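You operate a simulated robot arm through the tools that you are given. There is no shell and no other tool. Be economical: measure what you need, move in short steps, check, and stop when the job is done.

You run a simulated two-armed robot. Do the job below in one go: nothing can be reset, and whatever is moved stays where it is left.

TASK
Set both dial valves by their tags and stand them in the cream tray.
Fine: hold each valve; pink tag for the gold valve, teal tag for the tall teal valve. Set down upright: gold valve, tall teal valve.

The check looks at the end state, three seconds after you hand in, the way a careful person would. Anything else that was tipped, shoved, dropped, spilled or broken makes it a failure.

THE ROBOT
Two 7-joint arms with three-finger grippers on one trunk, on a base that drives. Base frame: it is fixed to the floor where the robot stands at the start and does not move with it; the origin is under the middle of the robot, x ahead of it, y to its left, z up; the surface under the hand at the start is at about z = 80. Readings come in cm, rad, newtons and seconds.
The left shoulder is at the start at [7.3, 12.6, 118.5], the right one opposite. With the tool pointing down near the work surface each hand reaches from about 38 to 84 cm from the robot's upright axis, wherever it stands, measured 20 degrees to its own side. Places, roughly: knob of the gold valve [50, 20, 90]; knob of the tall teal valve [50, 40, 90]; tray [50, -20, 80]. Payload 2.94 kg a hand.
The tool frame of a hand sits at the grasp point between the pads (the TCP): z along the fingers, y along the line on which they close. The tips reach 3 cm beyond it. Largest opening 12.8 cm; the body of the gripper starts 9.3 cm behind the TCP.
Orientation is told as [roll, pitch, yaw] about the base's x, y, z axes, in that order, counted from this pose: with the fingers straight down and closing along the base's y, the tool's x points along the base's -x, its y along +y and its z along -z.

THE INTERFACE
- The arms move only by the tool step_arm. It takes "left_plan", "right_plan" or both (then of equal length, played together; a hand with none holds still); each is a list of rows, each a list of 3 entries, a list of its own where there are three numbers: the shift along the tool's x, y, z in cm, then the turn, a rotation vector about the tool's x, y, z in rad, then the gripper command, from -1 (fully open) to 1 (shut), values between in proportion. In form: [[[x, y, z], [ax, ay, az], hand], ...]. A call has 1 to 12 rows; each row is the pose to reach, as a shift and turn from the pose commanded when the call began, along the tool's axes at that moment. Each row takes 0.2 s and may step no farther than 5 cm and 0.15 rad from the row before; otherwise, or with a gripper value out of range, the whole call is refused. A pose out of reach is approached as far as the arm can. The call stops where the force on the tool passes 90 N (or 10 N more than at its start, if that is more) or the arm is blocked; 0.2 s more then pass. The fingers move at their own pace and stop on an object; they squeeze with about 43 N. The grip force told is the motor's: it shows also when the fingers shut on nothing. Time passes only in rows, and 0.2 s behind the last, so rows that repeat a pose let the fingers close. The reply holds the time, the measured pose of the TCP, the force on the tool along the base axes, the opening and the grip force, in the units named above and with some noise, with the torque about the TCP (base axes, N m) and any sound that the robot's microphone picked up, and new pictures: "show" is both (left out), scene, wrist or none (wrist: the cameras of the hands that moved).
- Cameras (640 x 400 px; columns grow to the right, rows downward): "scene" is now at [18.45, 3.72, 134.06]; the picture's right is [0.45, -0.89, 0.00], its down [-0.60, -0.30, -0.74] and it looks along [0.66, 0.33, -0.67] (base axes); focal length 214 px, centre (320, 200). "left" rides on the left gripper at [6.9, 1.5, -12] in its tool frame; the picture's right is [-0.21, 0.98, 0.00], its down [-0.82, -0.18, -0.54] and it looks along [-0.53, -0.12, 0.84] (tool axes); focal length 251 px, centre (320, 200). "right" rides on the right gripper at [6.9, -1.5, -12] in its tool frame; the picture's right is [0.22, 0.98, 0.00], its down [-0.82, 0.18, -0.54] and it looks along [-0.53, 0.12, 0.84] (tool axes); focal length 251 px, centre (320, 200). There is no depth. A picture from a camera that has moved, and an enlarged one, comes with that camera's place and axes in the base frame and with its lens.
- slide_trunk(by): slides the trunk up (or, below 0, down) by that many cm; the arms and the scene camera ride with it, the base frame stays. It gives what a move gives, with no picture.
- steer(legs): drives the robot by 1 to 6 legs, each [ahead, left, turn to the left] in cm, cm and rad, along the robot's own axes; the way and the turn of a leg run together, so that a leg with both is an arc; at most 150 cm and 3.142 rad a leg. The arms and the cameras ride along, it lands a little off, and it stops where it bumps. It gives what a move gives, and a new picture of the scene camera.
- turn_head(pan, tilt): turns the head with the scene camera to pan (to the left, within 1.396 rad either way) and tilt (down, from -0.506 to 1.204), counted from straight ahead of the robot. It gives what a move gives, and a new picture of the scene camera.
- enlarge(camera, box): a new picture of the part [left, top, right, bottom] of that camera's present view, enlarged. The clock stands still meanwhile.
- hand_in(): hands the job in; it is judged then, once.

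Work in short steps. Places have to be worked out from the pictures, the camera data and where the tool is seen: move nearer, look again, correct. Check each grasp and each placing, and mend what went wrong. You have 120 turns and 260 pictures in all, those below and enlarged ones among them. Open the grippers and draw the arms clear of the work before you hand the job in, unless the task says otherwise; then end with one line.

The tools are called after "Request:" as a command line: name --argument value ..., lists and objects as JSON in quotes. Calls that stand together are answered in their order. step_arm: Moves the arms, as the interface text tells. Its arguments: {"type":"object","properties":{"left_plan":{"type":"array"},"right_plan":{"type":"array"},"show":{"type":"string","enum":["both","scene","wrist","none"]}},"required":[]} The other tools are called the same way: slide_trunk (by) slides the trunk up or down; steer (legs) drives the base; turn_head (pan, tilt) turns the head that bears the scene camera; enlarge (camera, box) takes an enlarged picture of a part of a camera's view; hand_in () hands the job in.

At the start:

```text
time: 0.0
left_tcp_pos: [40.86, 36.32, 122.32]
left_tool_rot: [-0.001, 0.001, 0.001]
left_ft_force: [0.2, -0.6, 0.6]
left_moment: [0.03, 0.0, -0.01]
left_width: 12.8
left_finger_force: 0.0
right_tcp_pos: [41.23, -2.77, 118.65]
right_tool_rot: [-0.002, -0.001, -0.001]
right_ft_force: [-0.2, 0.3, -0.4]
right_moment: [0.01, 0.02, -0.04]
right_width: 12.81
right_finger_force: 0.2
trunk travel left (down, up): [-40.3, 14.4]
robot x, y, heading: [-0.03, -0.34, -0.001]
head pan, tilt: [0.466, 0.737]
```

scene: 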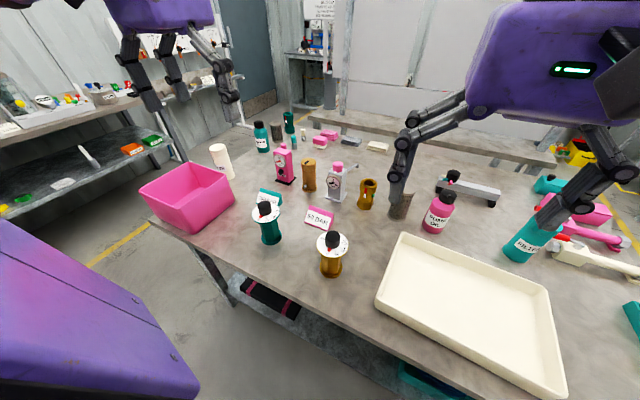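
right: 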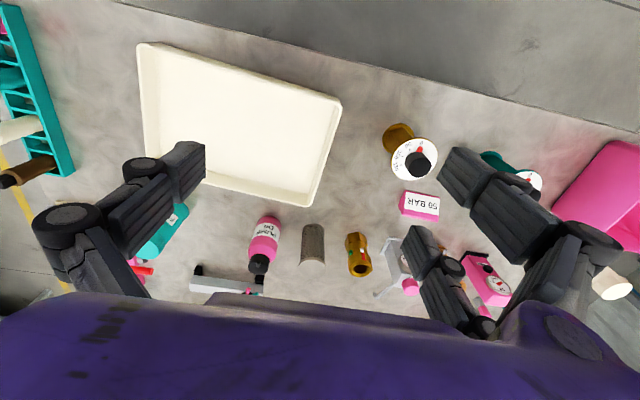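
left: 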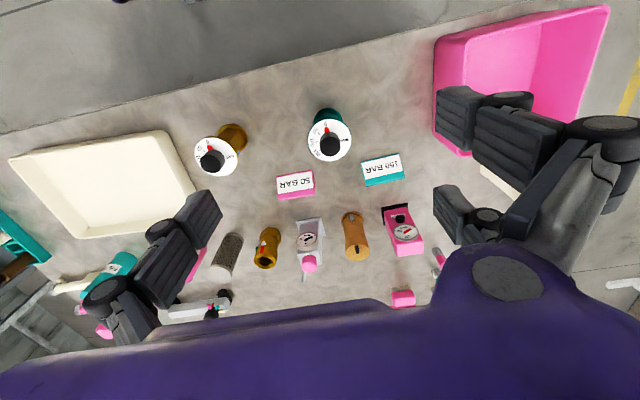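

I'll read the tags and dials first with enlarged views.

Request:
enlarge --camera "left" --box '[180, 90, 420, 240]'

Request:
enlarge --camera "scene" --box '[230, 170, 390, 290]'

Request:
enlarge --camera "right" --box '[350, 100, 510, 230]'

```text
2.67 times, centred on (300, 165) of left
camera zoom: at [34.08, 37.91, 134.19], right [0.21, 0.98, 0.0], down [0.82, -0.18, 0.54], along [0.53, -0.12, -0.84], focal length 670 px, centre (373, 293)
```

zoom: 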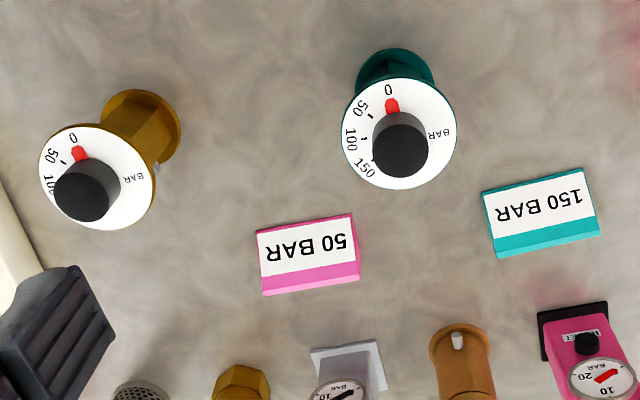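

```text
3.33 times, centred on (310, 230) of scene
camera zoom: at [18.45, 3.72, 134.06], right [0.45, -0.89, 0.0], down [-0.6, -0.3, -0.74], along [0.66, 0.33, -0.67], focal length 715 px, centre (353, 100)
```

zoom: 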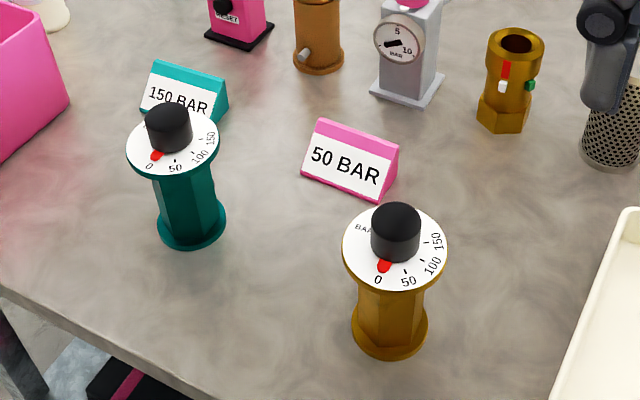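

```text
3.08 times, centred on (430, 165) of right
camera zoom: at [34.29, -4.19, 130.53], right [-0.21, 0.98, 0.0], down [0.82, 0.18, 0.54], along [0.53, 0.12, -0.84], focal length 774 px, centre (-18, 308)
```

zoom: 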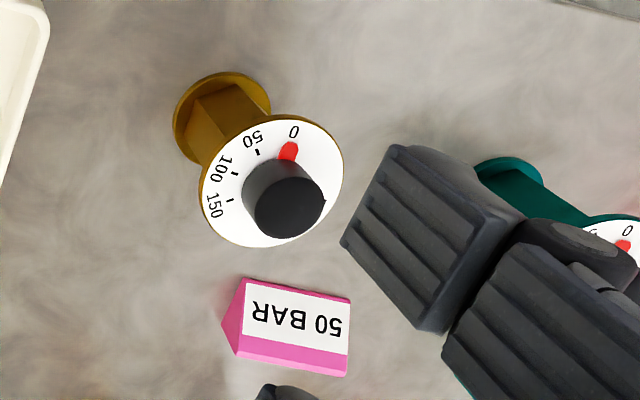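

Tags: gold goes to 50 BAR, teal to 150 BAR. Both pointers are at 0, and the scale runs counter-clockwise seen from above. I put the gold valve near (48.7, 14.7) with its knob top at about z 92.6, and the teal near (49.2, 36.2). The right hand will hold the gold body from the -y side, tilted, so I yaw it +90° about the tool z first.

Request:
step_arm --right_plan '[[[-0.7, 0, 0], [0, 0, 0.143], -1], [[-1.4, 0, 0], [0, 0, 0.286], -1], [[-2.1, 0, 0], [0, 0, 0.429], -1], [[-2.8, 0, 0], [0, 0, 0.572], -1], [[-3.5, 0, 0], [0, 0, 0.715], -1], [[-4.2, 0, 0], [0, 0, 0.858], -1], [[-4.9, 0, 0], [0, 0, 1.0], -1], [[-5.6, 0, 0], [0, 0, 1.143], -1], [[-6.3, 0, 0], [0, 0, 1.286], -1], [[-7, 0, 0], [0, 0, 1.429], -1], [[-7.5, 0, 0], [0, 0, 1.571], -1]]' --show "none"

```text
time: 2.4
left_tcp_pos: [40.86, 36.46, 122.16]
left_tool_rot: [-0.001, -0.002, 0.001]
left_ft_force: [-0.7, -0.2, 0.3]
left_moment: [0.0, 0.0, 0.03]
left_width: 12.79
left_finger_force: 0.0
right_tcp_pos: [48.75, -2.72, 118.61]
right_tool_rot: [-0.001, -0.001, -1.576]
right_ft_force: [0.7, -0.4, 0.1]
right_moment: [-0.02, -0.03, -0.04]
right_width: 12.79
right_finger_force: 0.1
trunk travel left (down, up): [-40.3, 14.4]
robot x, y, heading: [0.09, -0.06, 0.002]
head pan, tilt: [0.466, 0.737]
```

Yaw done. Next I tilt by 60° about tool y, so the fingers point at +y and 30° down, while lowering and backing off in y.

Request:
step_arm --right_plan '[[[-0.5, 0, 2], [0, 0.15, 0], -1], [[-1, 0, 4], [0, 0.3, 0], -1], [[-1.5, 0, 6], [0, 0.45, 0], -1], [[-2, 0, 8], [0, 0.6, 0], -1], [[-2.5, 0, 10], [0, 0.75, 0], -1], [[-3, 0, 12], [0, 0.9, 0], -1], [[-3.5, 0, 14], [0, 1.047, 0], -1], [[-3.5, 0, 14], [0, 1.047, 0], -1]]'

```text
time: 4.2
left_tcp_pos: [40.98, 36.5, 122.14]
left_tool_rot: [0.001, -0.001, 0.0]
left_ft_force: [0.1, 0.4, -0.4]
left_moment: [0.01, 0.02, -0.01]
left_width: 12.8
left_finger_force: 0.0
right_tcp_pos: [48.89, -6.14, 104.63]
right_tool_rot: [0.001, 1.049, -1.57]
right_ft_force: [0.3, 0.1, -0.2]
right_moment: [-0.03, -0.02, 0.0]
right_width: 12.79
right_finger_force: 0.0
trunk travel left (down, up): [-40.3, 14.4]
robot x, y, heading: [0.43, 0.11, 0.0]
head pan, tilt: [0.466, 0.737]
camera scene: at [18.46, 3.77, 134.07], right [0.45, -0.89, 0.0], down [-0.6, -0.3, -0.74], along [0.66, 0.33, -0.67], focal length 214 px, centre (320, 200)
camera right: at [47.25, -13.05, 116.59], right [0.98, 0.11, 0.19], down [0.18, -0.88, -0.44], along [0.12, 0.47, -0.88], focal length 251 px, centre (320, 200)
```

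scene: 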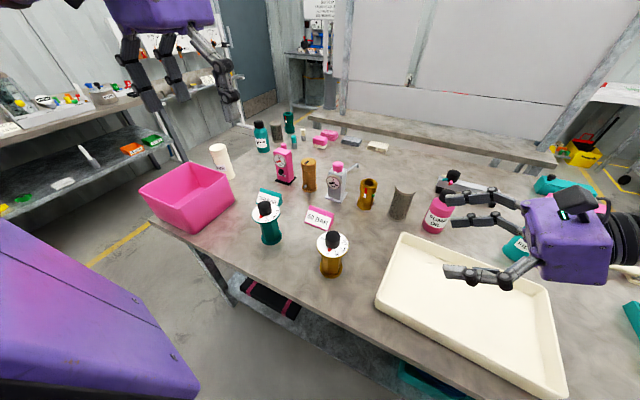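
right: 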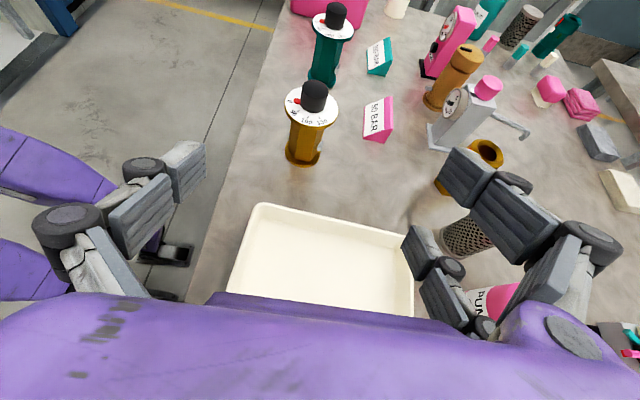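

Good pose. I zoom on the gold valve to measure the flange, plate and dial ticks.

Request:
enlarge --camera "right" --box '[260, 60, 380, 180]'

Request:
enlarge --camera "scene" --box '[300, 220, 364, 284]'

```text
3.33 times, centred on (320, 120) of right
camera zoom: at [47.25, -13.05, 116.59], right [0.98, 0.11, 0.19], down [0.18, -0.88, -0.44], along [0.12, 0.47, -0.88], focal length 838 px, centre (320, 467)
```

zoom: 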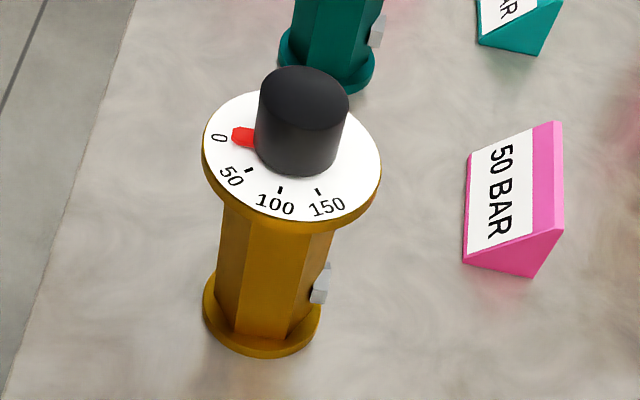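

```text
6.25 times, centred on (332, 252) of scene
camera zoom: at [18.46, 3.77, 134.07], right [0.45, -0.89, 0.0], down [-0.6, -0.3, -0.74], along [0.66, 0.33, -0.67], focal length 1340 px, centre (245, -125)
```

zoom: 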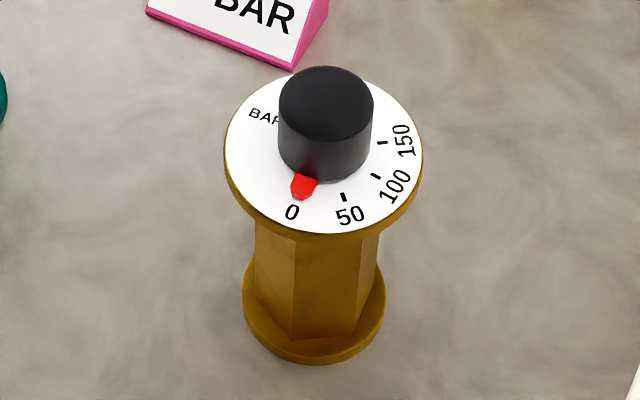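

Gold geometry: centre about (48, 14.9), flange z 80–81, hex body to about 90, plate top about 91 (r 3.7), knob 91–94. A grey nub sits on the hex face near 330°, so I'll grip the flats along about 31°, which clears it. That means yawing the right hand another 31° counter-clockwise while moving closer.

Request:
step_arm --right_plan '[[[-0.7, 1.5, 2.1], [0.117, 0, -0.0675], -1], [[-1.35, 3, 4.2], [0.234, 0, -0.135], -1], [[-2, 4.5, 6.3], [0.351, 0, -0.2025], -1], [[-2.7, 6, 8.5], [0.468, 0, -0.27], -1], [[-2.7, 6, 8.5], [0.468, 0, -0.27], -1]]'

Request:
enlarge --camera "right" --box '[220, 20, 420, 180]'

```text
time: 5.4
left_tcp_pos: [40.8, 36.4, 122.3]
left_tool_rot: [0.001, 0.0, 0.001]
left_ft_force: [-0.8, 0.3, 0.1]
left_moment: [0.0, -0.01, 0.01]
left_width: 12.79
left_finger_force: 0.1
right_tcp_pos: [54.76, -0.37, 97.94]
right_tool_rot: [0.003, 1.047, -1.028]
right_ft_force: [-1.0, 0.5, 0.2]
right_moment: [0.0, 0.01, -0.02]
right_width: 12.82
right_finger_force: 0.1
trunk travel left (down, up): [-40.3, 14.4]
robot x, y, heading: [0.15, 0.08, -0.002]
head pan, tilt: [0.466, 0.737]
camera scene: at [18.36, 3.63, 134.08], right [0.45, -0.89, 0.0], down [-0.6, -0.3, -0.74], along [0.66, 0.33, -0.67], focal length 214 px, centre (320, 200)
camera right: at [56.96, -7.13, 109.83], right [0.78, 0.59, 0.19], down [0.61, -0.66, -0.44], along [-0.14, 0.46, -0.88], focal length 251 px, centre (320, 200)
```

scene: 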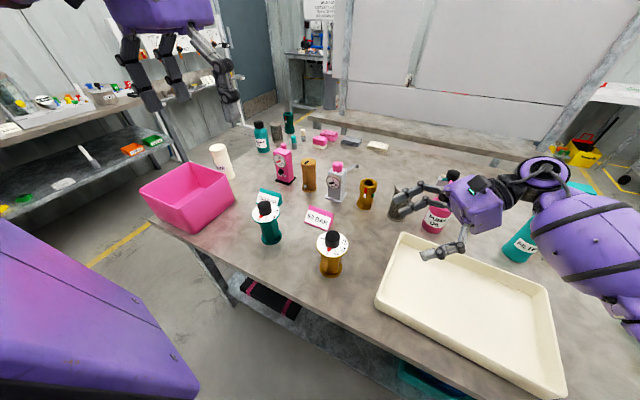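
right: 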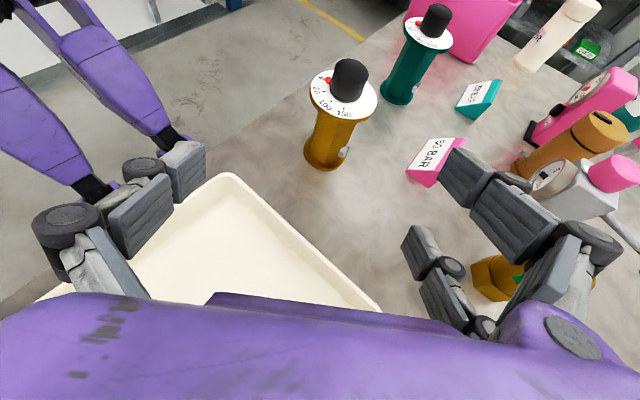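

```text
2.50 times, centred on (320, 100) of right
camera zoom: at [56.96, -7.13, 109.83], right [0.78, 0.59, 0.19], down [0.61, -0.66, -0.44], along [-0.14, 0.46, -0.88], focal length 629 px, centre (320, 450)
```

zoom: 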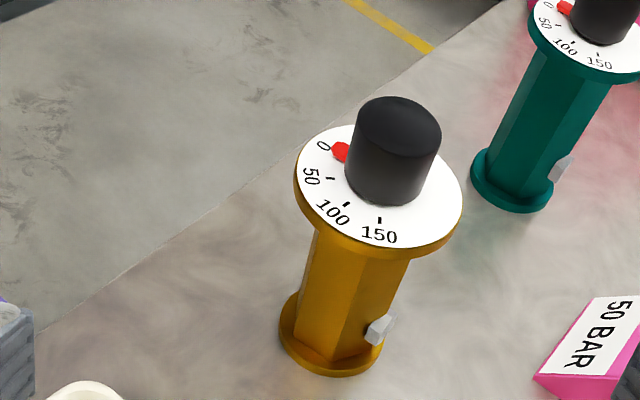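

I need the hex orientation more precisely, so I zoom in further.

Request:
enlarge --camera "right" --box '[300, 115, 370, 175]'

Request:
enlarge --camera "scene" --box '[315, 250, 350, 282]'

Request:
enlarge --camera "right" --box '[300, 50, 390, 130]'

```text
6.67 times, centred on (335, 145) of right
camera zoom: at [56.96, -7.13, 109.83], right [0.78, 0.59, 0.19], down [0.61, -0.66, -0.44], along [-0.14, 0.46, -0.88], focal length 1676 px, centre (220, 567)
```

zoom: 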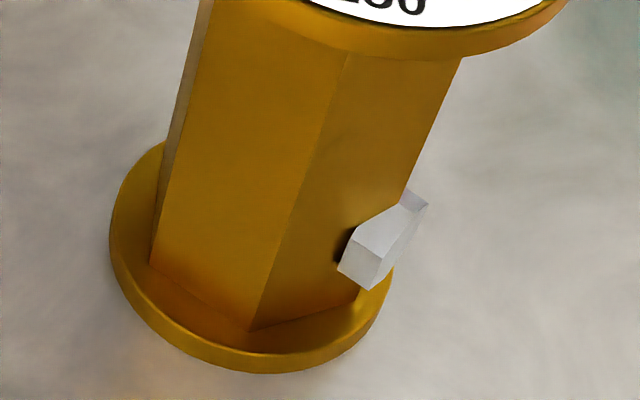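

```text
12.50 times, centred on (332, 266) of scene
camera zoom: at [18.36, 3.63, 134.08], right [0.45, -0.89, 0.0], down [-0.6, -0.3, -0.74], along [0.66, 0.33, -0.67], focal length 2681 px, centre (164, -625)
```

zoom: 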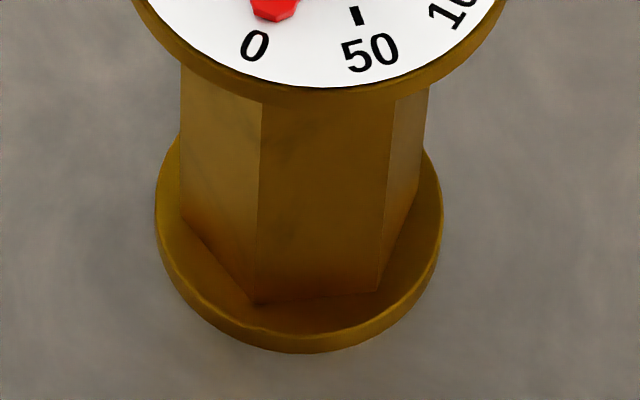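

```text
5.00 times, centred on (345, 90) of right
camera zoom: at [56.96, -7.13, 109.83], right [0.78, 0.59, 0.19], down [0.61, -0.66, -0.44], along [-0.14, 0.46, -0.88], focal length 1257 px, centre (195, 750)
```

zoom: 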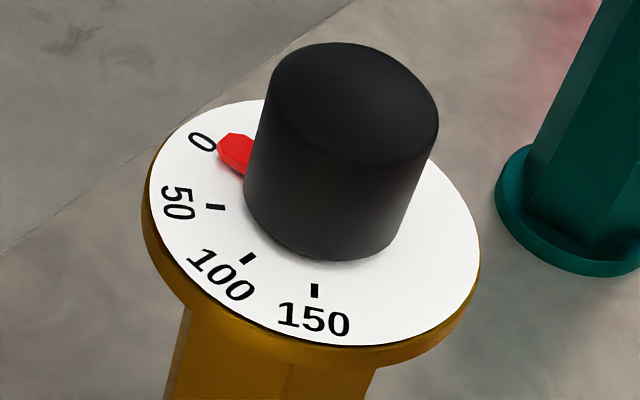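

The bottom corners give hex normals at about 34.5°+60k and a centre near (47.95, 15.05). The nub lies at z 83.3–84.8 on the 334° face. I'll grip at z 86.2 with approach azimuth 124.5°, stopping at a pregrasp 9 cm back.

Request:
step_arm --right_plan '[[[-0.6, 0.86, 3.8], [0.017, 0, -0.01], -1], [[-1.2, 1.73, 7.6], [0.035, 0, -0.02], -1], [[-1.8, 2.59, 11.37], [0.052, 0, -0.03], -1], [[-1.8, 2.59, 11.37], [0.052, 0, -0.03], -1]]'

```text
time: 6.4
left_tcp_pos: [40.92, 36.39, 122.24]
left_tool_rot: [0.001, 0.0, -0.001]
left_ft_force: [0.0, 0.4, 0.4]
left_moment: [0.02, 0.04, -0.01]
left_width: 12.78
left_finger_force: 0.0
right_tcp_pos: [52.44, 8.78, 90.93]
right_tool_rot: [0.002, 1.048, -0.968]
right_ft_force: [0.7, 0.1, 0.3]
right_moment: [0.01, 0.0, -0.02]
right_width: 12.8
right_finger_force: 0.0
trunk travel left (down, up): [-40.3, 14.4]
robot x, y, heading: [0.06, 0.05, -0.001]
head pan, tilt: [0.466, 0.737]
camera scene: at [18.43, 3.65, 134.07], right [0.45, -0.89, 0.0], down [-0.6, -0.3, -0.74], along [0.66, 0.33, -0.67], focal length 214 px, centre (320, 200)
camera right: at [55.08, 2.19, 102.77], right [0.75, 0.64, 0.19], down [0.65, -0.62, -0.44], along [-0.17, 0.45, -0.88], focal length 251 px, centre (320, 200)
```

scene: 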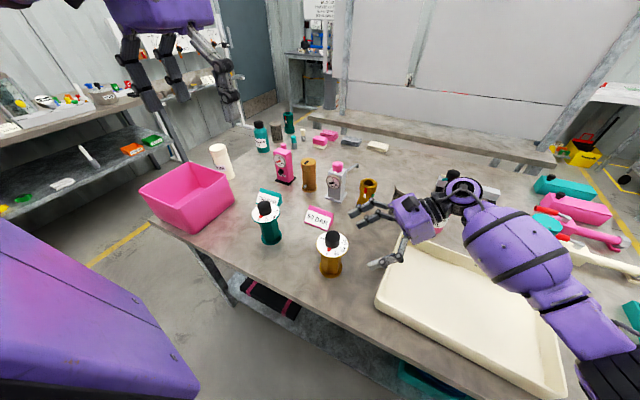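
right: 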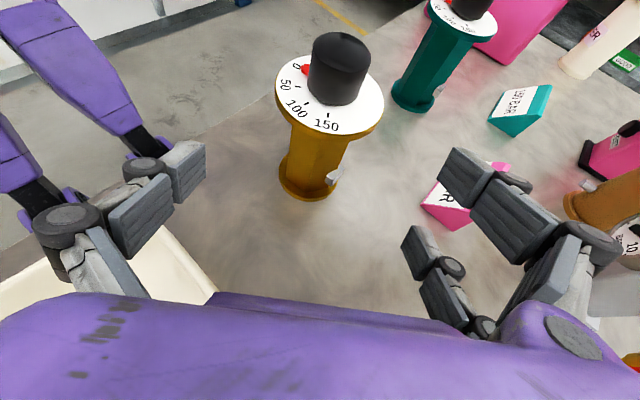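

The gripper picture seems to show two pads on one side. I zoom to understand the finger geometry before closing.

Request:
enlarge --camera "right" --box '[360, 120, 640, 350]'

Request:
enlarge --camera "scene" --box '[310, 170, 470, 290]'

```text
1.74 times, centred on (500, 235) of right
camera zoom: at [55.08, 2.19, 102.77], right [0.75, 0.64, 0.19], down [0.65, -0.62, -0.44], along [-0.17, 0.45, -0.88], focal length 437 px, centre (7, 139)
```

zoom: 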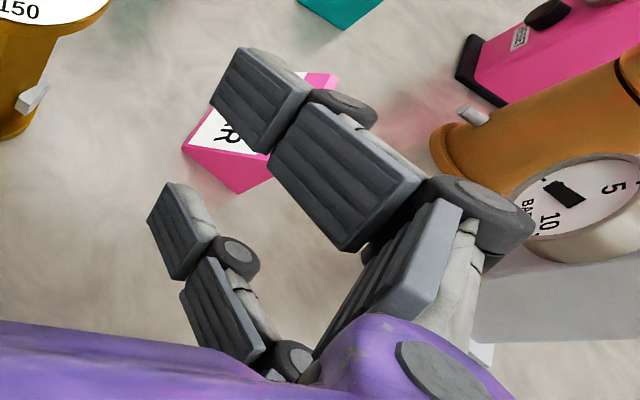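

```text
3.33 times, centred on (390, 230) of scene
camera zoom: at [18.43, 3.65, 134.07], right [0.45, -0.89, 0.0], down [-0.6, -0.3, -0.74], along [0.66, 0.33, -0.67], focal length 715 px, centre (87, 100)
```

zoom: 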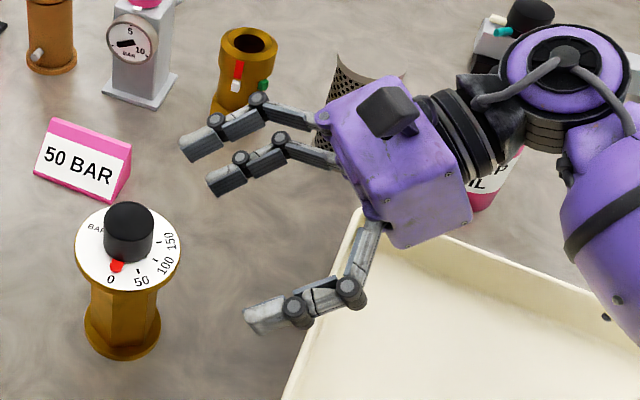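

The skin shows two pads on the +y side, while the stated geometry is a single 2 cm finger. I'll advance about 8 cm with the hand fully open, which is clear either way, and look before closing.

Request:
step_arm --right_plan '[[[0, -0.05, 2], [0, 0, 0], -1], [[0, -0.1, 4], [0, 0, 0], -1], [[0, -0.15, 6], [0, 0, 0], -1], [[0, -0.15, 8.15], [0, 0, 0], -1], [[0, -0.15, 8.15], [0, 0, 0], -1]]'

Request:
enlarge --camera "scene" --box '[280, 190, 420, 290]'

```text
time: 7.6
left_tcp_pos: [40.91, 36.4, 122.22]
left_tool_rot: [0.002, 0.0, 0.0]
left_ft_force: [0.4, 0.3, 0.3]
left_moment: [-0.02, -0.01, 0.01]
left_width: 12.8
left_finger_force: 0.0
right_tcp_pos: [48.42, 14.55, 86.6]
right_tool_rot: [0.0, 1.046, -0.971]
right_ft_force: [0.1, 1.1, 0.2]
right_moment: [0.0, -0.03, 0.01]
right_width: 12.8
right_finger_force: 0.0
trunk travel left (down, up): [-40.3, 14.4]
robot x, y, heading: [0.02, -0.04, 0.003]
head pan, tilt: [0.466, 0.737]
camera scene: at [18.46, 3.69, 134.07], right [0.45, -0.89, 0.0], down [-0.6, -0.3, -0.74], along [0.66, 0.33, -0.67], focal length 214 px, centre (320, 200)
camera right: at [51.01, 7.93, 98.59], right [0.75, 0.64, 0.19], down [0.64, -0.62, -0.44], along [-0.17, 0.45, -0.88], focal length 251 px, centre (320, 200)
```

scene: 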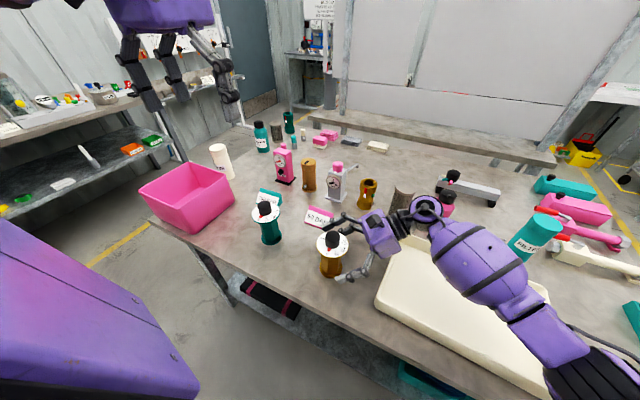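
right: 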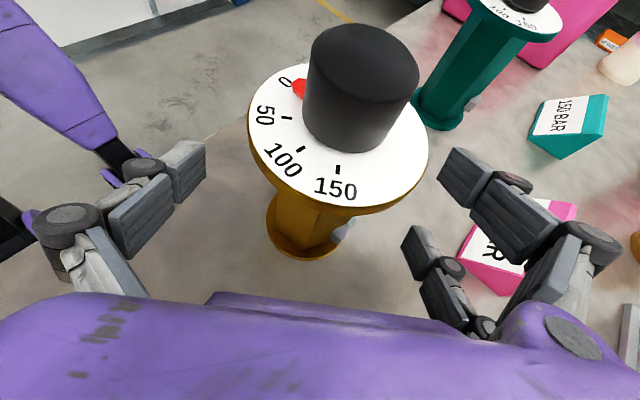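

```text
4.00 times, centred on (350, 240) of scene
camera zoom: at [18.46, 3.69, 134.07], right [0.45, -0.89, 0.0], down [-0.6, -0.3, -0.74], along [0.66, 0.33, -0.67], focal length 858 px, centre (200, 40)
```

zoom: 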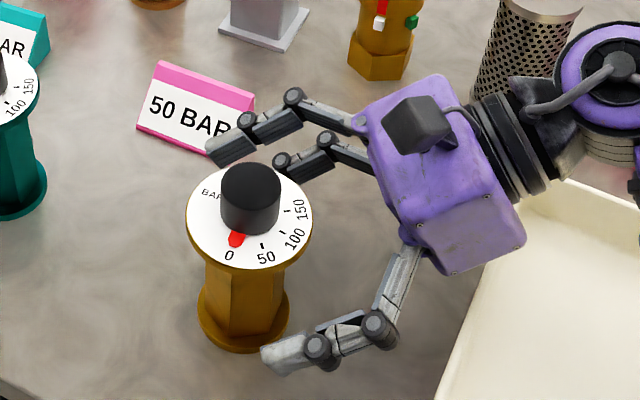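

Clear so far. I close to only 6.6 cm and check whether the upper pad really touches the plate.

Request:
step_arm --right_plan '[[[0, 0, 0], [0, 0, 0], -0.25], [[0, 0, 0], [0, 0, 0], -0.03], [[0, 0, 0], [0, 0, 0], -0.03], [[0, 0, 0], [0, 0, 0], -0.03]]' --show "wrist"

Request:
enlarge --camera "scene" --box '[280, 190, 420, 290]'

```text
time: 8.6
left_tcp_pos: [40.93, 36.31, 122.3]
left_tool_rot: [0.0, 0.0, 0.001]
left_ft_force: [-0.5, -0.2, -1.1]
left_moment: [0.0, -0.03, 0.03]
left_width: 12.78
left_finger_force: 0.0
right_tcp_pos: [48.47, 14.52, 86.76]
right_tool_rot: [-0.001, 1.049, -0.973]
right_ft_force: [1.5, 0.2, -0.1]
right_moment: [-0.04, 0.05, -0.03]
right_width: 6.64
right_finger_force: 0.3
trunk travel left (down, up): [-40.3, 14.4]
robot x, y, heading: [0.25, 0.17, -0.003]
head pan, tilt: [0.466, 0.737]
camera right: at [51.02, 7.96, 98.6], right [0.75, 0.64, 0.19], down [0.64, -0.62, -0.44], along [-0.17, 0.45, -0.88], focal length 251 px, centre (320, 200)
```

right: 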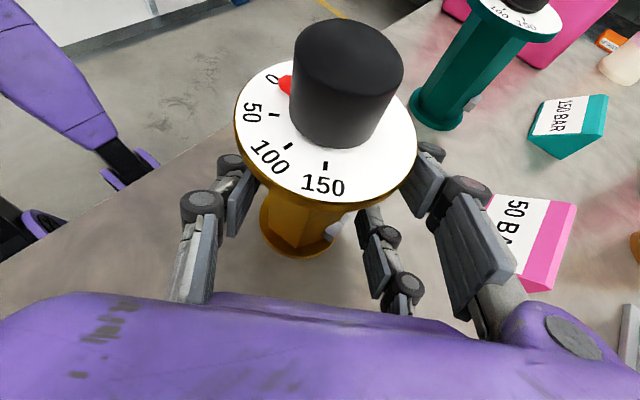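

```text
4.00 times, centred on (350, 240) of scene
camera zoom: at [18.46, 3.73, 134.06], right [0.45, -0.89, 0.0], down [-0.6, -0.3, -0.74], along [0.66, 0.33, -0.67], focal length 858 px, centre (200, 40)
```

zoom: 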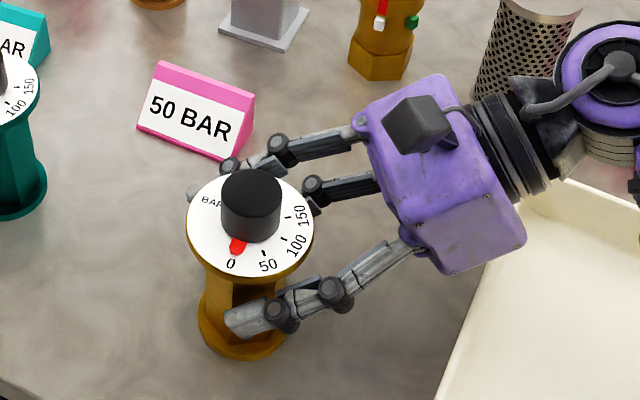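

The valve shifted a little, so the skin's upper pad really does touch the plate and the gripper behaves as three-fingered. I open, back off, and re-measure.

Request:
step_arm --right_plan '[[[0, 0, 0], [0, 0, 0], -1], [[0, 0, 0], [0, 0, 0], -1], [[0, 0, 0], [0, 0, 0], -1], [[0, 0, -4], [0, 0, 0], -1], [[0, 0, -8], [0, 0, 0], -1], [[0, 0, -12], [0, 0, 0], -1], [[0, 0, -14], [0, 0, 0], -1]]' --show "wrist"

Request:
enlarge --camera "scene" --box '[300, 220, 364, 284]'

Request:
enlarge --camera "right" --box '[260, 30, 400, 190]'

```text
time: 10.2
left_tcp_pos: [40.87, 36.39, 122.18]
left_tool_rot: [-0.001, -0.001, 0.0]
left_ft_force: [-1.1, -0.3, -0.5]
left_moment: [0.02, 0.01, 0.03]
left_width: 12.8
left_finger_force: 0.1
right_tcp_pos: [55.21, 4.48, 93.84]
right_tool_rot: [-0.001, 1.046, -0.971]
right_ft_force: [-0.2, -0.1, -0.6]
right_moment: [-0.01, 0.01, 0.0]
right_width: 12.81
right_finger_force: 0.0
trunk travel left (down, up): [-40.3, 14.4]
robot x, y, heading: [-0.2, 0.21, 0.003]
head pan, tilt: [0.466, 0.737]
camera right: at [57.84, -2.09, 105.71], right [0.75, 0.64, 0.19], down [0.64, -0.62, -0.44], along [-0.17, 0.45, -0.88], focal length 251 px, centre (320, 200)
```

right: 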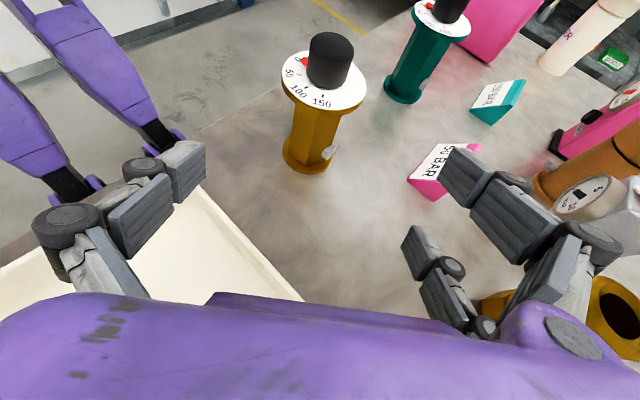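

```text
6.25 times, centred on (332, 252) of scene
camera zoom: at [18.45, 3.7, 134.06], right [0.45, -0.89, 0.0], down [-0.6, -0.3, -0.74], along [0.66, 0.33, -0.67], focal length 1340 px, centre (245, -125)
```

zoom: 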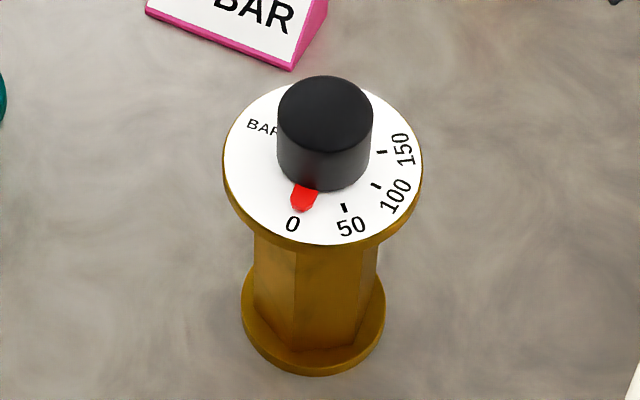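

```text
2.50 times, centred on (330, 110) of right
camera zoom: at [57.84, -2.09, 105.71], right [0.75, 0.64, 0.19], down [0.64, -0.62, -0.44], along [-0.17, 0.45, -0.88], focal length 629 px, centre (295, 425)
```

zoom: 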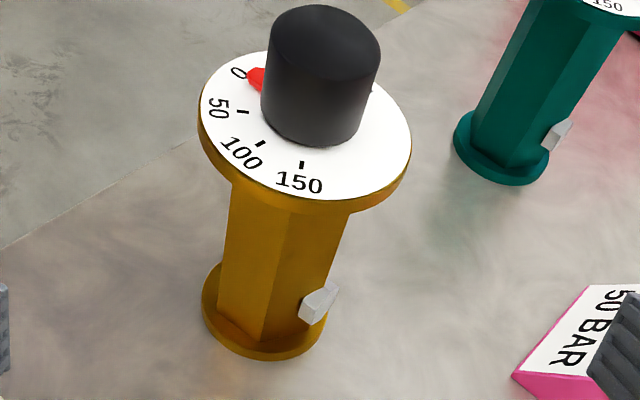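

The valve slid about 0.6 cm and is upright, now near (47.45, 14.7). A better hold is from the robot side (azimuth about 4.5°), where both contact faces are free of the nub. I'll test whether the left hand can reach that orientation by yawing it high up, and lift the right hand clear meanwhile.

Request:
step_arm --left_plan '[[[0, 0, 0], [0, 0, -0.147], -1], [[0, 0, 0], [0, 0, -0.294], -1], [[0, 0, 0], [0, 0, -0.441], -1], [[0, 0, 0], [0, 0, -0.588], -1], [[0, 0, 0], [0, 0, -0.735], -1], [[0, 0, 0], [0, 0, -0.882], -1], [[0, 0, 0], [0, 0, -1.029], -1], [[0, 0, 0], [0, 0, -1.176], -1], [[0, 0, 0], [0, 0, -1.323], -1], [[0, 0, 0], [0, 0, -1.47], -1], [[0, 0, 0], [0, 0, -1.61], -1], [[0, 0, 0], [0, 0, -1.61], -1]]' --right_plan '[[[2, 0, -1], [0, -0.087, 0], -1], [[4, 0, -2], [0, -0.174, 0], -1], [[6, 0, -3], [0, -0.261, 0], -1], [[8, 0, -4], [0, -0.349, 0], -1], [[10, 0, -5], [0, -0.436, 0], -1], [[12, 0, -6], [0, -0.523, 0], -1], [[14, 0, -7], [0, -0.611, 0], -1], [[16, 0, -8], [0, -0.698, 0], -1], [[18, 0, -9], [0, -0.785, 0], -1], [[19, 0, -10], [0, -0.873, 0], -1], [[19, 0, -10], [0, -0.96, 0], -1], [[19, 0, -10], [0, -1.047, 0], -1]]' --show "none"

```text
time: 12.8
left_tcp_pos: [40.78, 36.36, 122.2]
left_tool_rot: [-0.001, 0.0, 1.613]
left_ft_force: [0.2, 0.4, 0.9]
left_moment: [-0.02, -0.02, 0.01]
left_width: 12.8
left_finger_force: 0.1
right_tcp_pos: [54.63, 5.24, 115.19]
right_tool_rot: [0.002, -0.003, -0.972]
right_ft_force: [0.3, 0.1, -0.3]
right_moment: [-0.01, 0.01, 0.0]
right_width: 12.81
right_finger_force: 0.0
trunk travel left (down, up): [-40.3, 14.4]
robot x, y, heading: [0.18, -0.24, 0.003]
head pan, tilt: [0.466, 0.737]
```

Left yaw reached. Now I tilt the left hand 75° about its tool y so it points sideways with the camera up.

Request:
step_arm --left_plan '[[[0, 0, 0], [0, 0.146, 0], -1], [[0, 0, 0], [0, 0.292, 0], -1], [[0, 0, 0], [0, 0.438, 0], -1], [[0, 0, 0], [0, 0.584, 0], -1], [[0, 0, 0], [0, 0.73, 0], -1], [[0, 0, 0], [0, 0.876, 0], -1], [[0, 0, 0], [0, 1.022, 0], -1], [[0, 0, 0], [0, 1.168, 0], -1], [[0, 0, 0], [0, 1.31, 0], -1], [[0, 0, 0], [0, 1.31, 0], -1]]' --show "none"

```text
time: 15.0
left_tcp_pos: [41.04, 36.39, 122.35]
left_tool_rot: [-0.003, 1.309, 1.61]
left_ft_force: [-0.2, -0.4, -0.5]
left_moment: [0.0, 0.01, -0.01]
left_width: 12.8
left_finger_force: 0.0
right_tcp_pos: [54.7, 5.17, 115.09]
right_tool_rot: [0.001, 0.001, -0.971]
right_ft_force: [-0.5, -0.3, -0.4]
right_moment: [-0.02, -0.01, -0.02]
right_width: 12.77
right_finger_force: 0.0
trunk travel left (down, up): [-40.3, 14.4]
robot x, y, heading: [0.16, 0.03, 0.001]
head pan, tilt: [0.466, 0.737]
```

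Tilt reached. Now I rotate about vertical toward pointing ahead, moving forward for room.

Request:
step_arm --left_plan '[[[0, -2, 0], [0.135, 0, -0.036], -1], [[0, -4, 0], [0.27, 0, -0.072], -1], [[0, -6, 0], [0.405, 0, -0.109], -1], [[0, -8, 0], [0.541, 0, -0.145], -1], [[0, -10, 0], [0.676, 0, -0.181], -1], [[0, -12, 0], [0.811, 0, -0.218], -1], [[0, -14, 0], [0.946, 0, -0.254], -1], [[0, -15, 0], [1.082, 0, -0.29], -1], [[0, -15, 0], [1.217, 0, -0.326], -1], [[0, -15, 0], [1.352, 0, -0.363], -1], [[0, -15, 0], [1.487, 0, -0.4], -1], [[0, -15, 0], [1.487, 0, -0.4], -1]]' --show "scene"

```text
time: 17.6
left_tcp_pos: [54.21, 41.7, 112.62]
left_tool_rot: [0.046, 1.373, -3.119]
left_ft_force: [-0.1, 0.1, 0.2]
left_moment: [0.04, -0.1, 0.0]
left_width: 12.8
left_finger_force: 0.0
left hand out of reach, approached as far as the arm can: row 8, 9, 10, 11, 12
right_tcp_pos: [54.67, 5.31, 115.1]
right_tool_rot: [0.0, 0.0, -0.972]
right_ft_force: [0.1, 0.6, 0.4]
right_moment: [-0.07, 0.03, 0.01]
right_width: 12.81
right_finger_force: 0.0
trunk travel left (down, up): [-40.3, 14.4]
robot x, y, heading: [-0.05, 0.04, -0.003]
head pan, tilt: [0.466, 0.737]
camera scene: at [18.54, 3.76, 134.05], right [0.45, -0.89, 0.0], down [-0.6, -0.3, -0.74], along [0.66, 0.33, -0.67], focal length 214 px, centre (320, 200)
```

scene: 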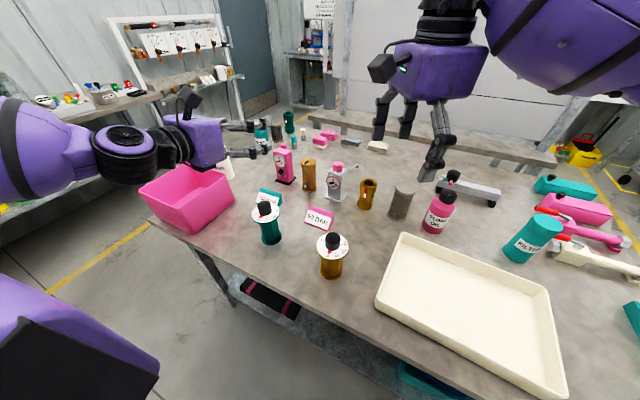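

The orientation is reachable; only the position was limited. I drive the base back 22 cm and 8 cm left so the valve sits between the shoulders at a comfortable reach.

Request:
steer --legs '[[-22, 8, 0]]'

```text
time: 19.3
left_tcp_pos: [32.69, 49.53, 112.49]
left_tool_rot: [0.046, 1.375, -3.12]
left_ft_force: [-0.8, 1.0, 0.0]
left_moment: [0.02, 0.01, -0.02]
left_width: 12.8
left_finger_force: 0.1
right_tcp_pos: [33.02, 13.27, 115.0]
right_tool_rot: [0.0, 0.001, -0.973]
right_ft_force: [0.2, -0.4, 0.0]
right_moment: [0.04, -0.03, -0.01]
right_width: 12.81
right_finger_force: 0.1
trunk travel left (down, up): [-40.3, 14.4]
robot x, y, heading: [-21.21, 7.91, -0.002]
head pan, tilt: [0.466, 0.737]
camera scene: at [-3.15, 11.75, 134.06], right [0.45, -0.89, 0.0], down [-0.6, -0.3, -0.74], along [0.66, 0.33, -0.67], focal length 214 px, centre (320, 200)
```

scene: 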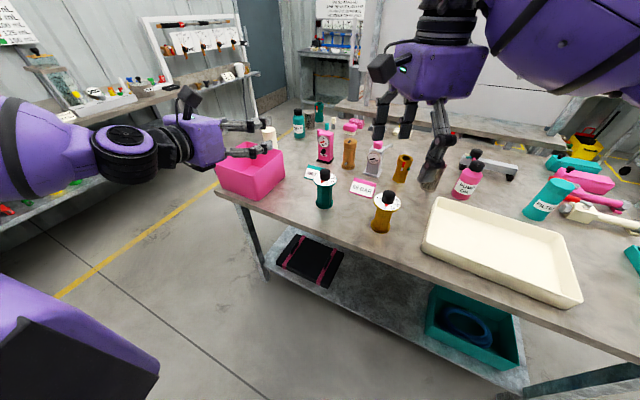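

Backed off. I move the right hand aside and forward, and bring the left hand most of the way to the pregrasp in front of the gold valve; I also turn the head to the valve.

Request:
step_arm --left_plan '[[[0, 0, 0], [0, 0, 0], -1], [[0, 0, 0], [0, 0, 0], -1], [[-2, 4, 0], [0, 0, 0], -1], [[-4, 8, 0.8], [0.02, 0, -0.004], -1], [[-6, 12, 1.6], [0.04, 0, -0.008], -1], [[-8, 16, 2.4], [0.06, 0, -0.012], -1], [[-10, 20, 3.2], [0.08, 0, -0.016], -1], [[-12, 23, 4], [0.098, 0, -0.02], -1], [[-14, 26, 4.8], [0.098, 0, -0.02], -1], [[-16, 28, 5.6], [0.098, 0, -0.02], -1], [[-18, 30, 6], [0.098, 0, -0.02], -1], [[-18, 30, 6], [0.098, 0, -0.02], -1]]' --right_plan '[[[-4, 1, 0], [0, 0, 0], -1], [[-8, 2, 0], [0, 0, 0], -1], [[-12, 3, 0], [0, 0, 0], -1], [[-16, 4, 0], [0, 0, 0], -1], [[-19.2, 5, 0], [0, 0, 0], -1], [[-19.2, 5, 0], [0, 0, 0], -1], [[-19.2, 5, 0], [0, 0, 0], -1], [[-19.2, 5, 0], [0, 0, 0], -1], [[-19.2, 5, 0], [0, 0, 0], -1], [[-19.2, 5, 0], [0, 0, 0], -1], [[-19.2, 5, 0], [0, 0, 0], -1], [[-19.2, 5, 0], [0, 0, 0], -1]]' --show "none"

Request:
turn_head --pan 0.1 --tilt 0.75

Request:
enlarge --camera "left" --box '[0, 0, 640, 400]'

```text
time: 21.9
left_tcp_pos: [32.29, 30.46, 101.81]
left_tool_rot: [0.07, 1.368, -3.009]
left_ft_force: [0.7, -0.7, 0.6]
left_moment: [0.01, -0.01, 0.04]
left_width: 12.76
left_finger_force: 0.0
left hand out of reach, approached as far as the arm can: row 6, 7, 8, 9, 10, 11, 12
right_tcp_pos: [48.24, 0.21, 115.04]
right_tool_rot: [0.0, 0.002, -0.972]
right_ft_force: [0.7, 0.1, 0.2]
right_moment: [-0.01, 0.01, 0.04]
right_width: 12.79
right_finger_force: 0.1
trunk travel left (down, up): [-40.3, 14.4]
robot x, y, heading: [-21.23, 7.84, -0.002]
head pan, tilt: [0.466, 0.737]
```

```text
time: 22.8
left_tcp_pos: [32.12, 30.56, 101.7]
left_tool_rot: [0.075, 1.369, -3.008]
left_ft_force: [0.9, -0.4, 0.6]
left_moment: [-0.01, 0.0, 0.0]
left_width: 12.82
left_finger_force: 0.1
right_tcp_pos: [48.07, 0.23, 115.04]
right_tool_rot: [0.0, -0.001, -0.972]
right_ft_force: [-0.9, -0.7, -1.1]
right_moment: [-0.01, 0.0, 0.01]
right_width: 12.78
right_finger_force: 0.1
trunk travel left (down, up): [-40.3, 14.4]
robot x, y, heading: [-21.5, 8.27, -0.0]
head pan, tilt: [0.099, 0.75]
camera scene: at [-2.38, 8.84, 133.94], right [0.1, -0.99, 0.0], down [-0.68, -0.07, -0.73], along [0.73, 0.07, -0.68], focal length 214 px, centre (320, 200)
```

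scene: 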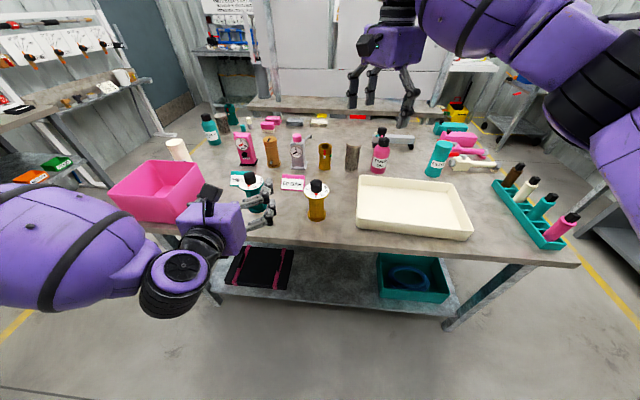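

```text
1.00 times, centred on (320, 200) of left (not enlarged: the box is as wide or as high as the picture)
camera zoom: at [22.05, 28.55, 110.82], right [0.02, -0.98, -0.2], down [-0.7, 0.13, -0.7], along [0.71, 0.15, -0.69], focal length 251 px, centre (320, 200)
```

zoom: 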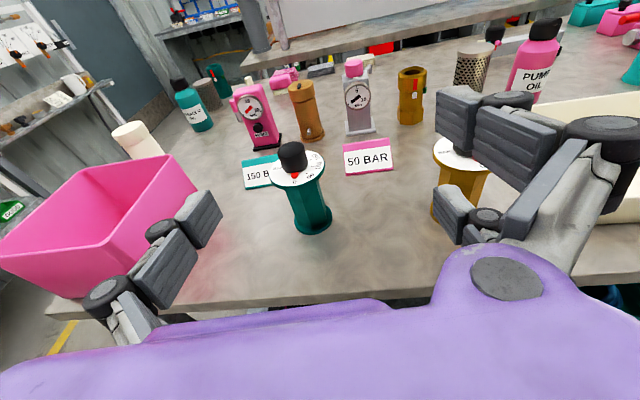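

The left hand holds the forward-pointing posture best at the current shoulder-relative position. So I'll keep that posture, drive the base to line it up with the gold valve, and lower the trunk.

Request:
steer --legs '[[1.5, -17, 0]]'

Request:
slide_trunk --by -13

Request:
enlarge --camera "left" --box '[120, 60, 520, 310]'

Request:
enlarge --camera "scene" --box '[200, 120, 440, 270]'

```text
time: 24.9
left_tcp_pos: [33.66, 13.6, 101.51]
left_tool_rot: [0.073, 1.368, -3.005]
left_ft_force: [0.1, 0.9, -0.2]
left_moment: [-0.06, 0.05, 0.0]
left_width: 12.79
left_finger_force: 0.1
right_tcp_pos: [49.65, -16.73, 115.12]
right_tool_rot: [0.001, 0.002, -0.971]
right_ft_force: [0.8, -0.3, -0.2]
right_moment: [-0.01, 0.01, 0.0]
right_width: 12.79
right_finger_force: 0.2
trunk travel left (down, up): [-40.3, 14.4]
robot x, y, heading: [-20.08, -8.72, -0.003]
head pan, tilt: [0.099, 0.75]
camera scene: at [-0.85, -8.17, 133.94], right [0.1, -0.99, 0.0], down [-0.68, -0.07, -0.73], along [0.73, 0.07, -0.68], focal length 214 px, centre (320, 200)
```

scene: 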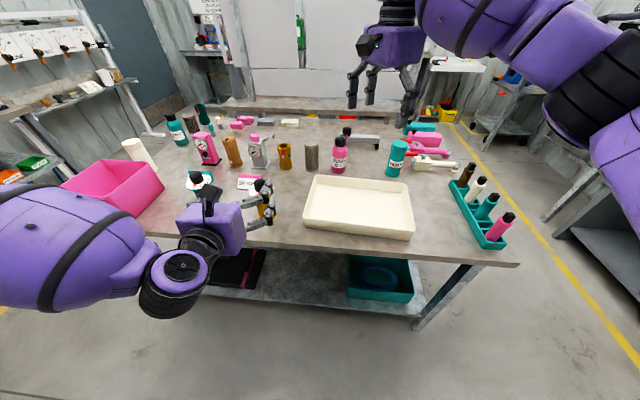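

```text
time: 26.5
left_tcp_pos: [33.6, 13.57, 85.01]
left_tool_rot: [0.031, 1.275, -3.048]
left_ft_force: [-0.5, 0.0, 0.5]
left_moment: [-0.04, -0.01, 0.0]
left_width: 12.77
left_finger_force: 0.1
right_tcp_pos: [49.59, -16.62, 102.14]
right_tool_rot: [-0.001, 0.0, -0.97]
right_ft_force: [-0.8, 0.3, 0.0]
right_moment: [0.02, 0.0, 0.01]
right_width: 12.8
right_finger_force: 0.0
trunk travel left (down, up): [-27.3, 27.4]
robot x, y, heading: [-20.31, -9.01, 0.0]
head pan, tilt: [0.099, 0.75]
```

```text
1.60 times, centred on (320, 185) of left
camera zoom: at [24.31, 11.6, 95.07], right [0.0, -0.98, -0.2], down [-0.77, 0.13, -0.63], along [0.64, 0.15, -0.75], focal length 402 px, centre (320, 224)
```

zoom: 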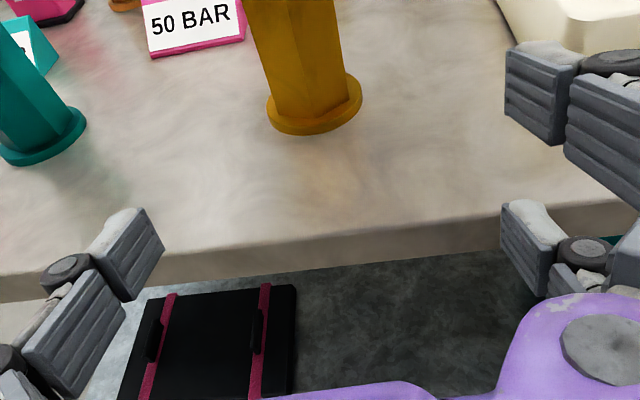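

```text
2.67 times, centred on (320, 195) of scene
camera zoom: at [2.42, -8.17, 120.99], right [0.1, -0.99, 0.0], down [-0.68, -0.07, -0.73], along [0.73, 0.07, -0.68], focal length 572 px, centre (320, 213)
```

zoom: 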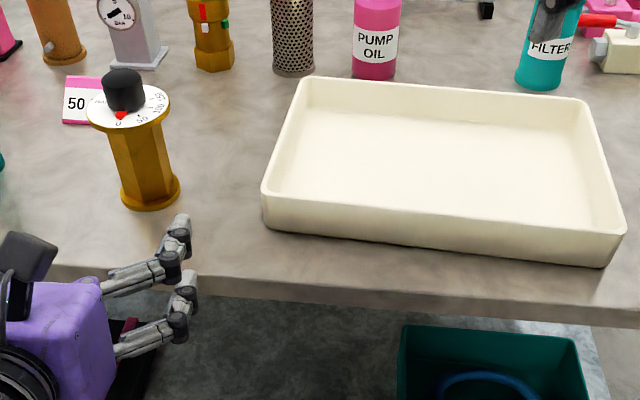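

The left hand is lined up at (33.6, 13.6, 85) with azimuth 3.5°. I raise it slightly, flatten the tilt to about 11°, and step nearer.

Request:
step_arm --left_plan '[[[1.2, -0.1, 1.1], [0, 0.033, 0], -1], [[2.4, -0.2, 2.2], [0, 0.066, 0], -1], [[3.6, -0.2, 3.27], [0, 0.1, 0], -1], [[3.6, -0.2, 3.27], [0, 0.1, 0], -1]]' --show "wrist"

Request:
enlarge --camera "scene" --box '[210, 130, 330, 250]'

```text
time: 27.5
left_tcp_pos: [37.76, 14.11, 87.33]
left_tool_rot: [0.046, 1.376, -3.031]
left_ft_force: [-0.2, 0.8, -0.5]
left_moment: [-0.03, 0.01, -0.01]
left_width: 12.78
left_finger_force: 0.0
right_tcp_pos: [49.59, -16.65, 102.07]
right_tool_rot: [0.002, 0.0, -0.971]
right_ft_force: [-0.4, 0.5, -0.1]
right_moment: [0.01, 0.02, 0.01]
right_width: 12.79
right_finger_force: 0.1
trunk travel left (down, up): [-27.3, 27.4]
robot x, y, heading: [-19.95, -9.25, 0.001]
head pan, tilt: [0.099, 0.75]
camera left: at [27.57, 12.1, 96.48], right [0.02, -0.98, -0.2], down [-0.7, 0.13, -0.7], along [0.71, 0.16, -0.68], focal length 251 px, centre (320, 200)
```

left: 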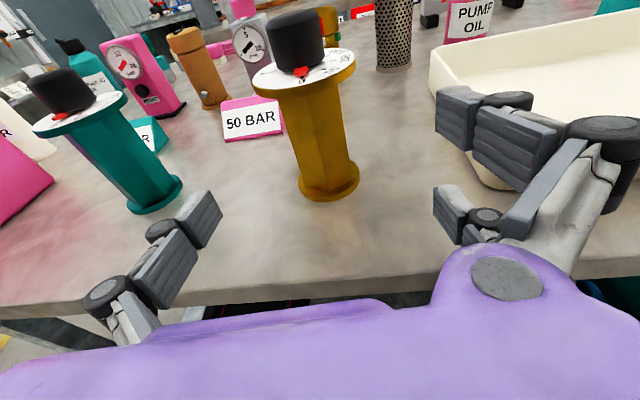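

```text
3.33 times, centred on (270, 190) of scene
camera zoom: at [2.44, -8.16, 120.99], right [0.1, -0.99, 0.0], down [-0.68, -0.07, -0.73], along [0.73, 0.07, -0.68], focal length 715 px, centre (487, 233)
```

zoom: 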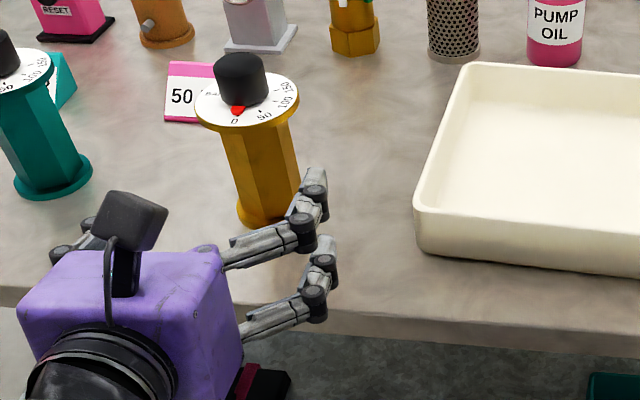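

Pads span about ±3.5 cm vertically, which fits the 81–90 cm body if the hand is nearly level. I flatten another 5° and advance to bring the TCP to the valve axis at z≈85.4, still open.

Request:
step_arm --left_plan '[[[0, 0, 2.5], [0, 0.03, 0], -1], [[0, 0, 5], [0, 0.06, 0], -1], [[0, 0, 7.5], [0, 0.09, 0], -1], [[0, 0, 9.66], [0, 0.09, 0], -1], [[0, 0, 9.66], [0, 0.09, 0], -1]]' --show "wrist"

Request:
enlarge --camera "scene" --box '[210, 130, 330, 250]'

```text
time: 28.7
left_tcp_pos: [47.29, 14.78, 85.54]
left_tool_rot: [0.086, 1.464, -2.989]
left_ft_force: [-0.6, 0.3, -0.1]
left_moment: [0.01, -0.01, 0.0]
left_width: 12.79
left_finger_force: 0.1
right_tcp_pos: [49.69, -16.64, 102.08]
right_tool_rot: [0.0, 0.001, -0.97]
right_ft_force: [0.3, 0.0, 0.4]
right_moment: [-0.01, -0.02, 0.01]
right_width: 12.81
right_finger_force: 0.1
trunk travel left (down, up): [-27.3, 27.4]
robot x, y, heading: [-19.95, -9.39, 0.001]
head pan, tilt: [0.099, 0.75]
camera left: at [36.25, 12.68, 93.67], right [0.04, -0.98, -0.2], down [-0.63, 0.13, -0.76], along [0.77, 0.16, -0.61], focal length 251 px, centre (320, 200)
```

left: 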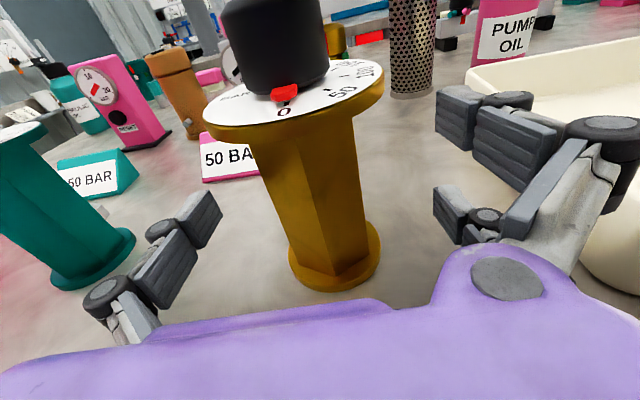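

```text
3.33 times, centred on (270, 190) of scene
camera zoom: at [2.44, -8.16, 120.99], right [0.1, -0.99, 0.0], down [-0.68, -0.07, -0.73], along [0.73, 0.07, -0.68], focal length 715 px, centre (487, 233)
```

zoom: 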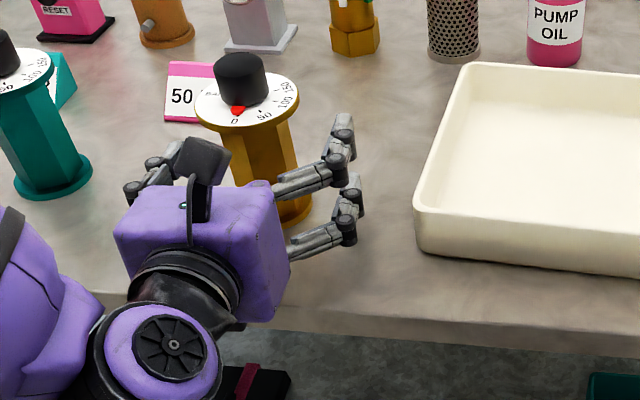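

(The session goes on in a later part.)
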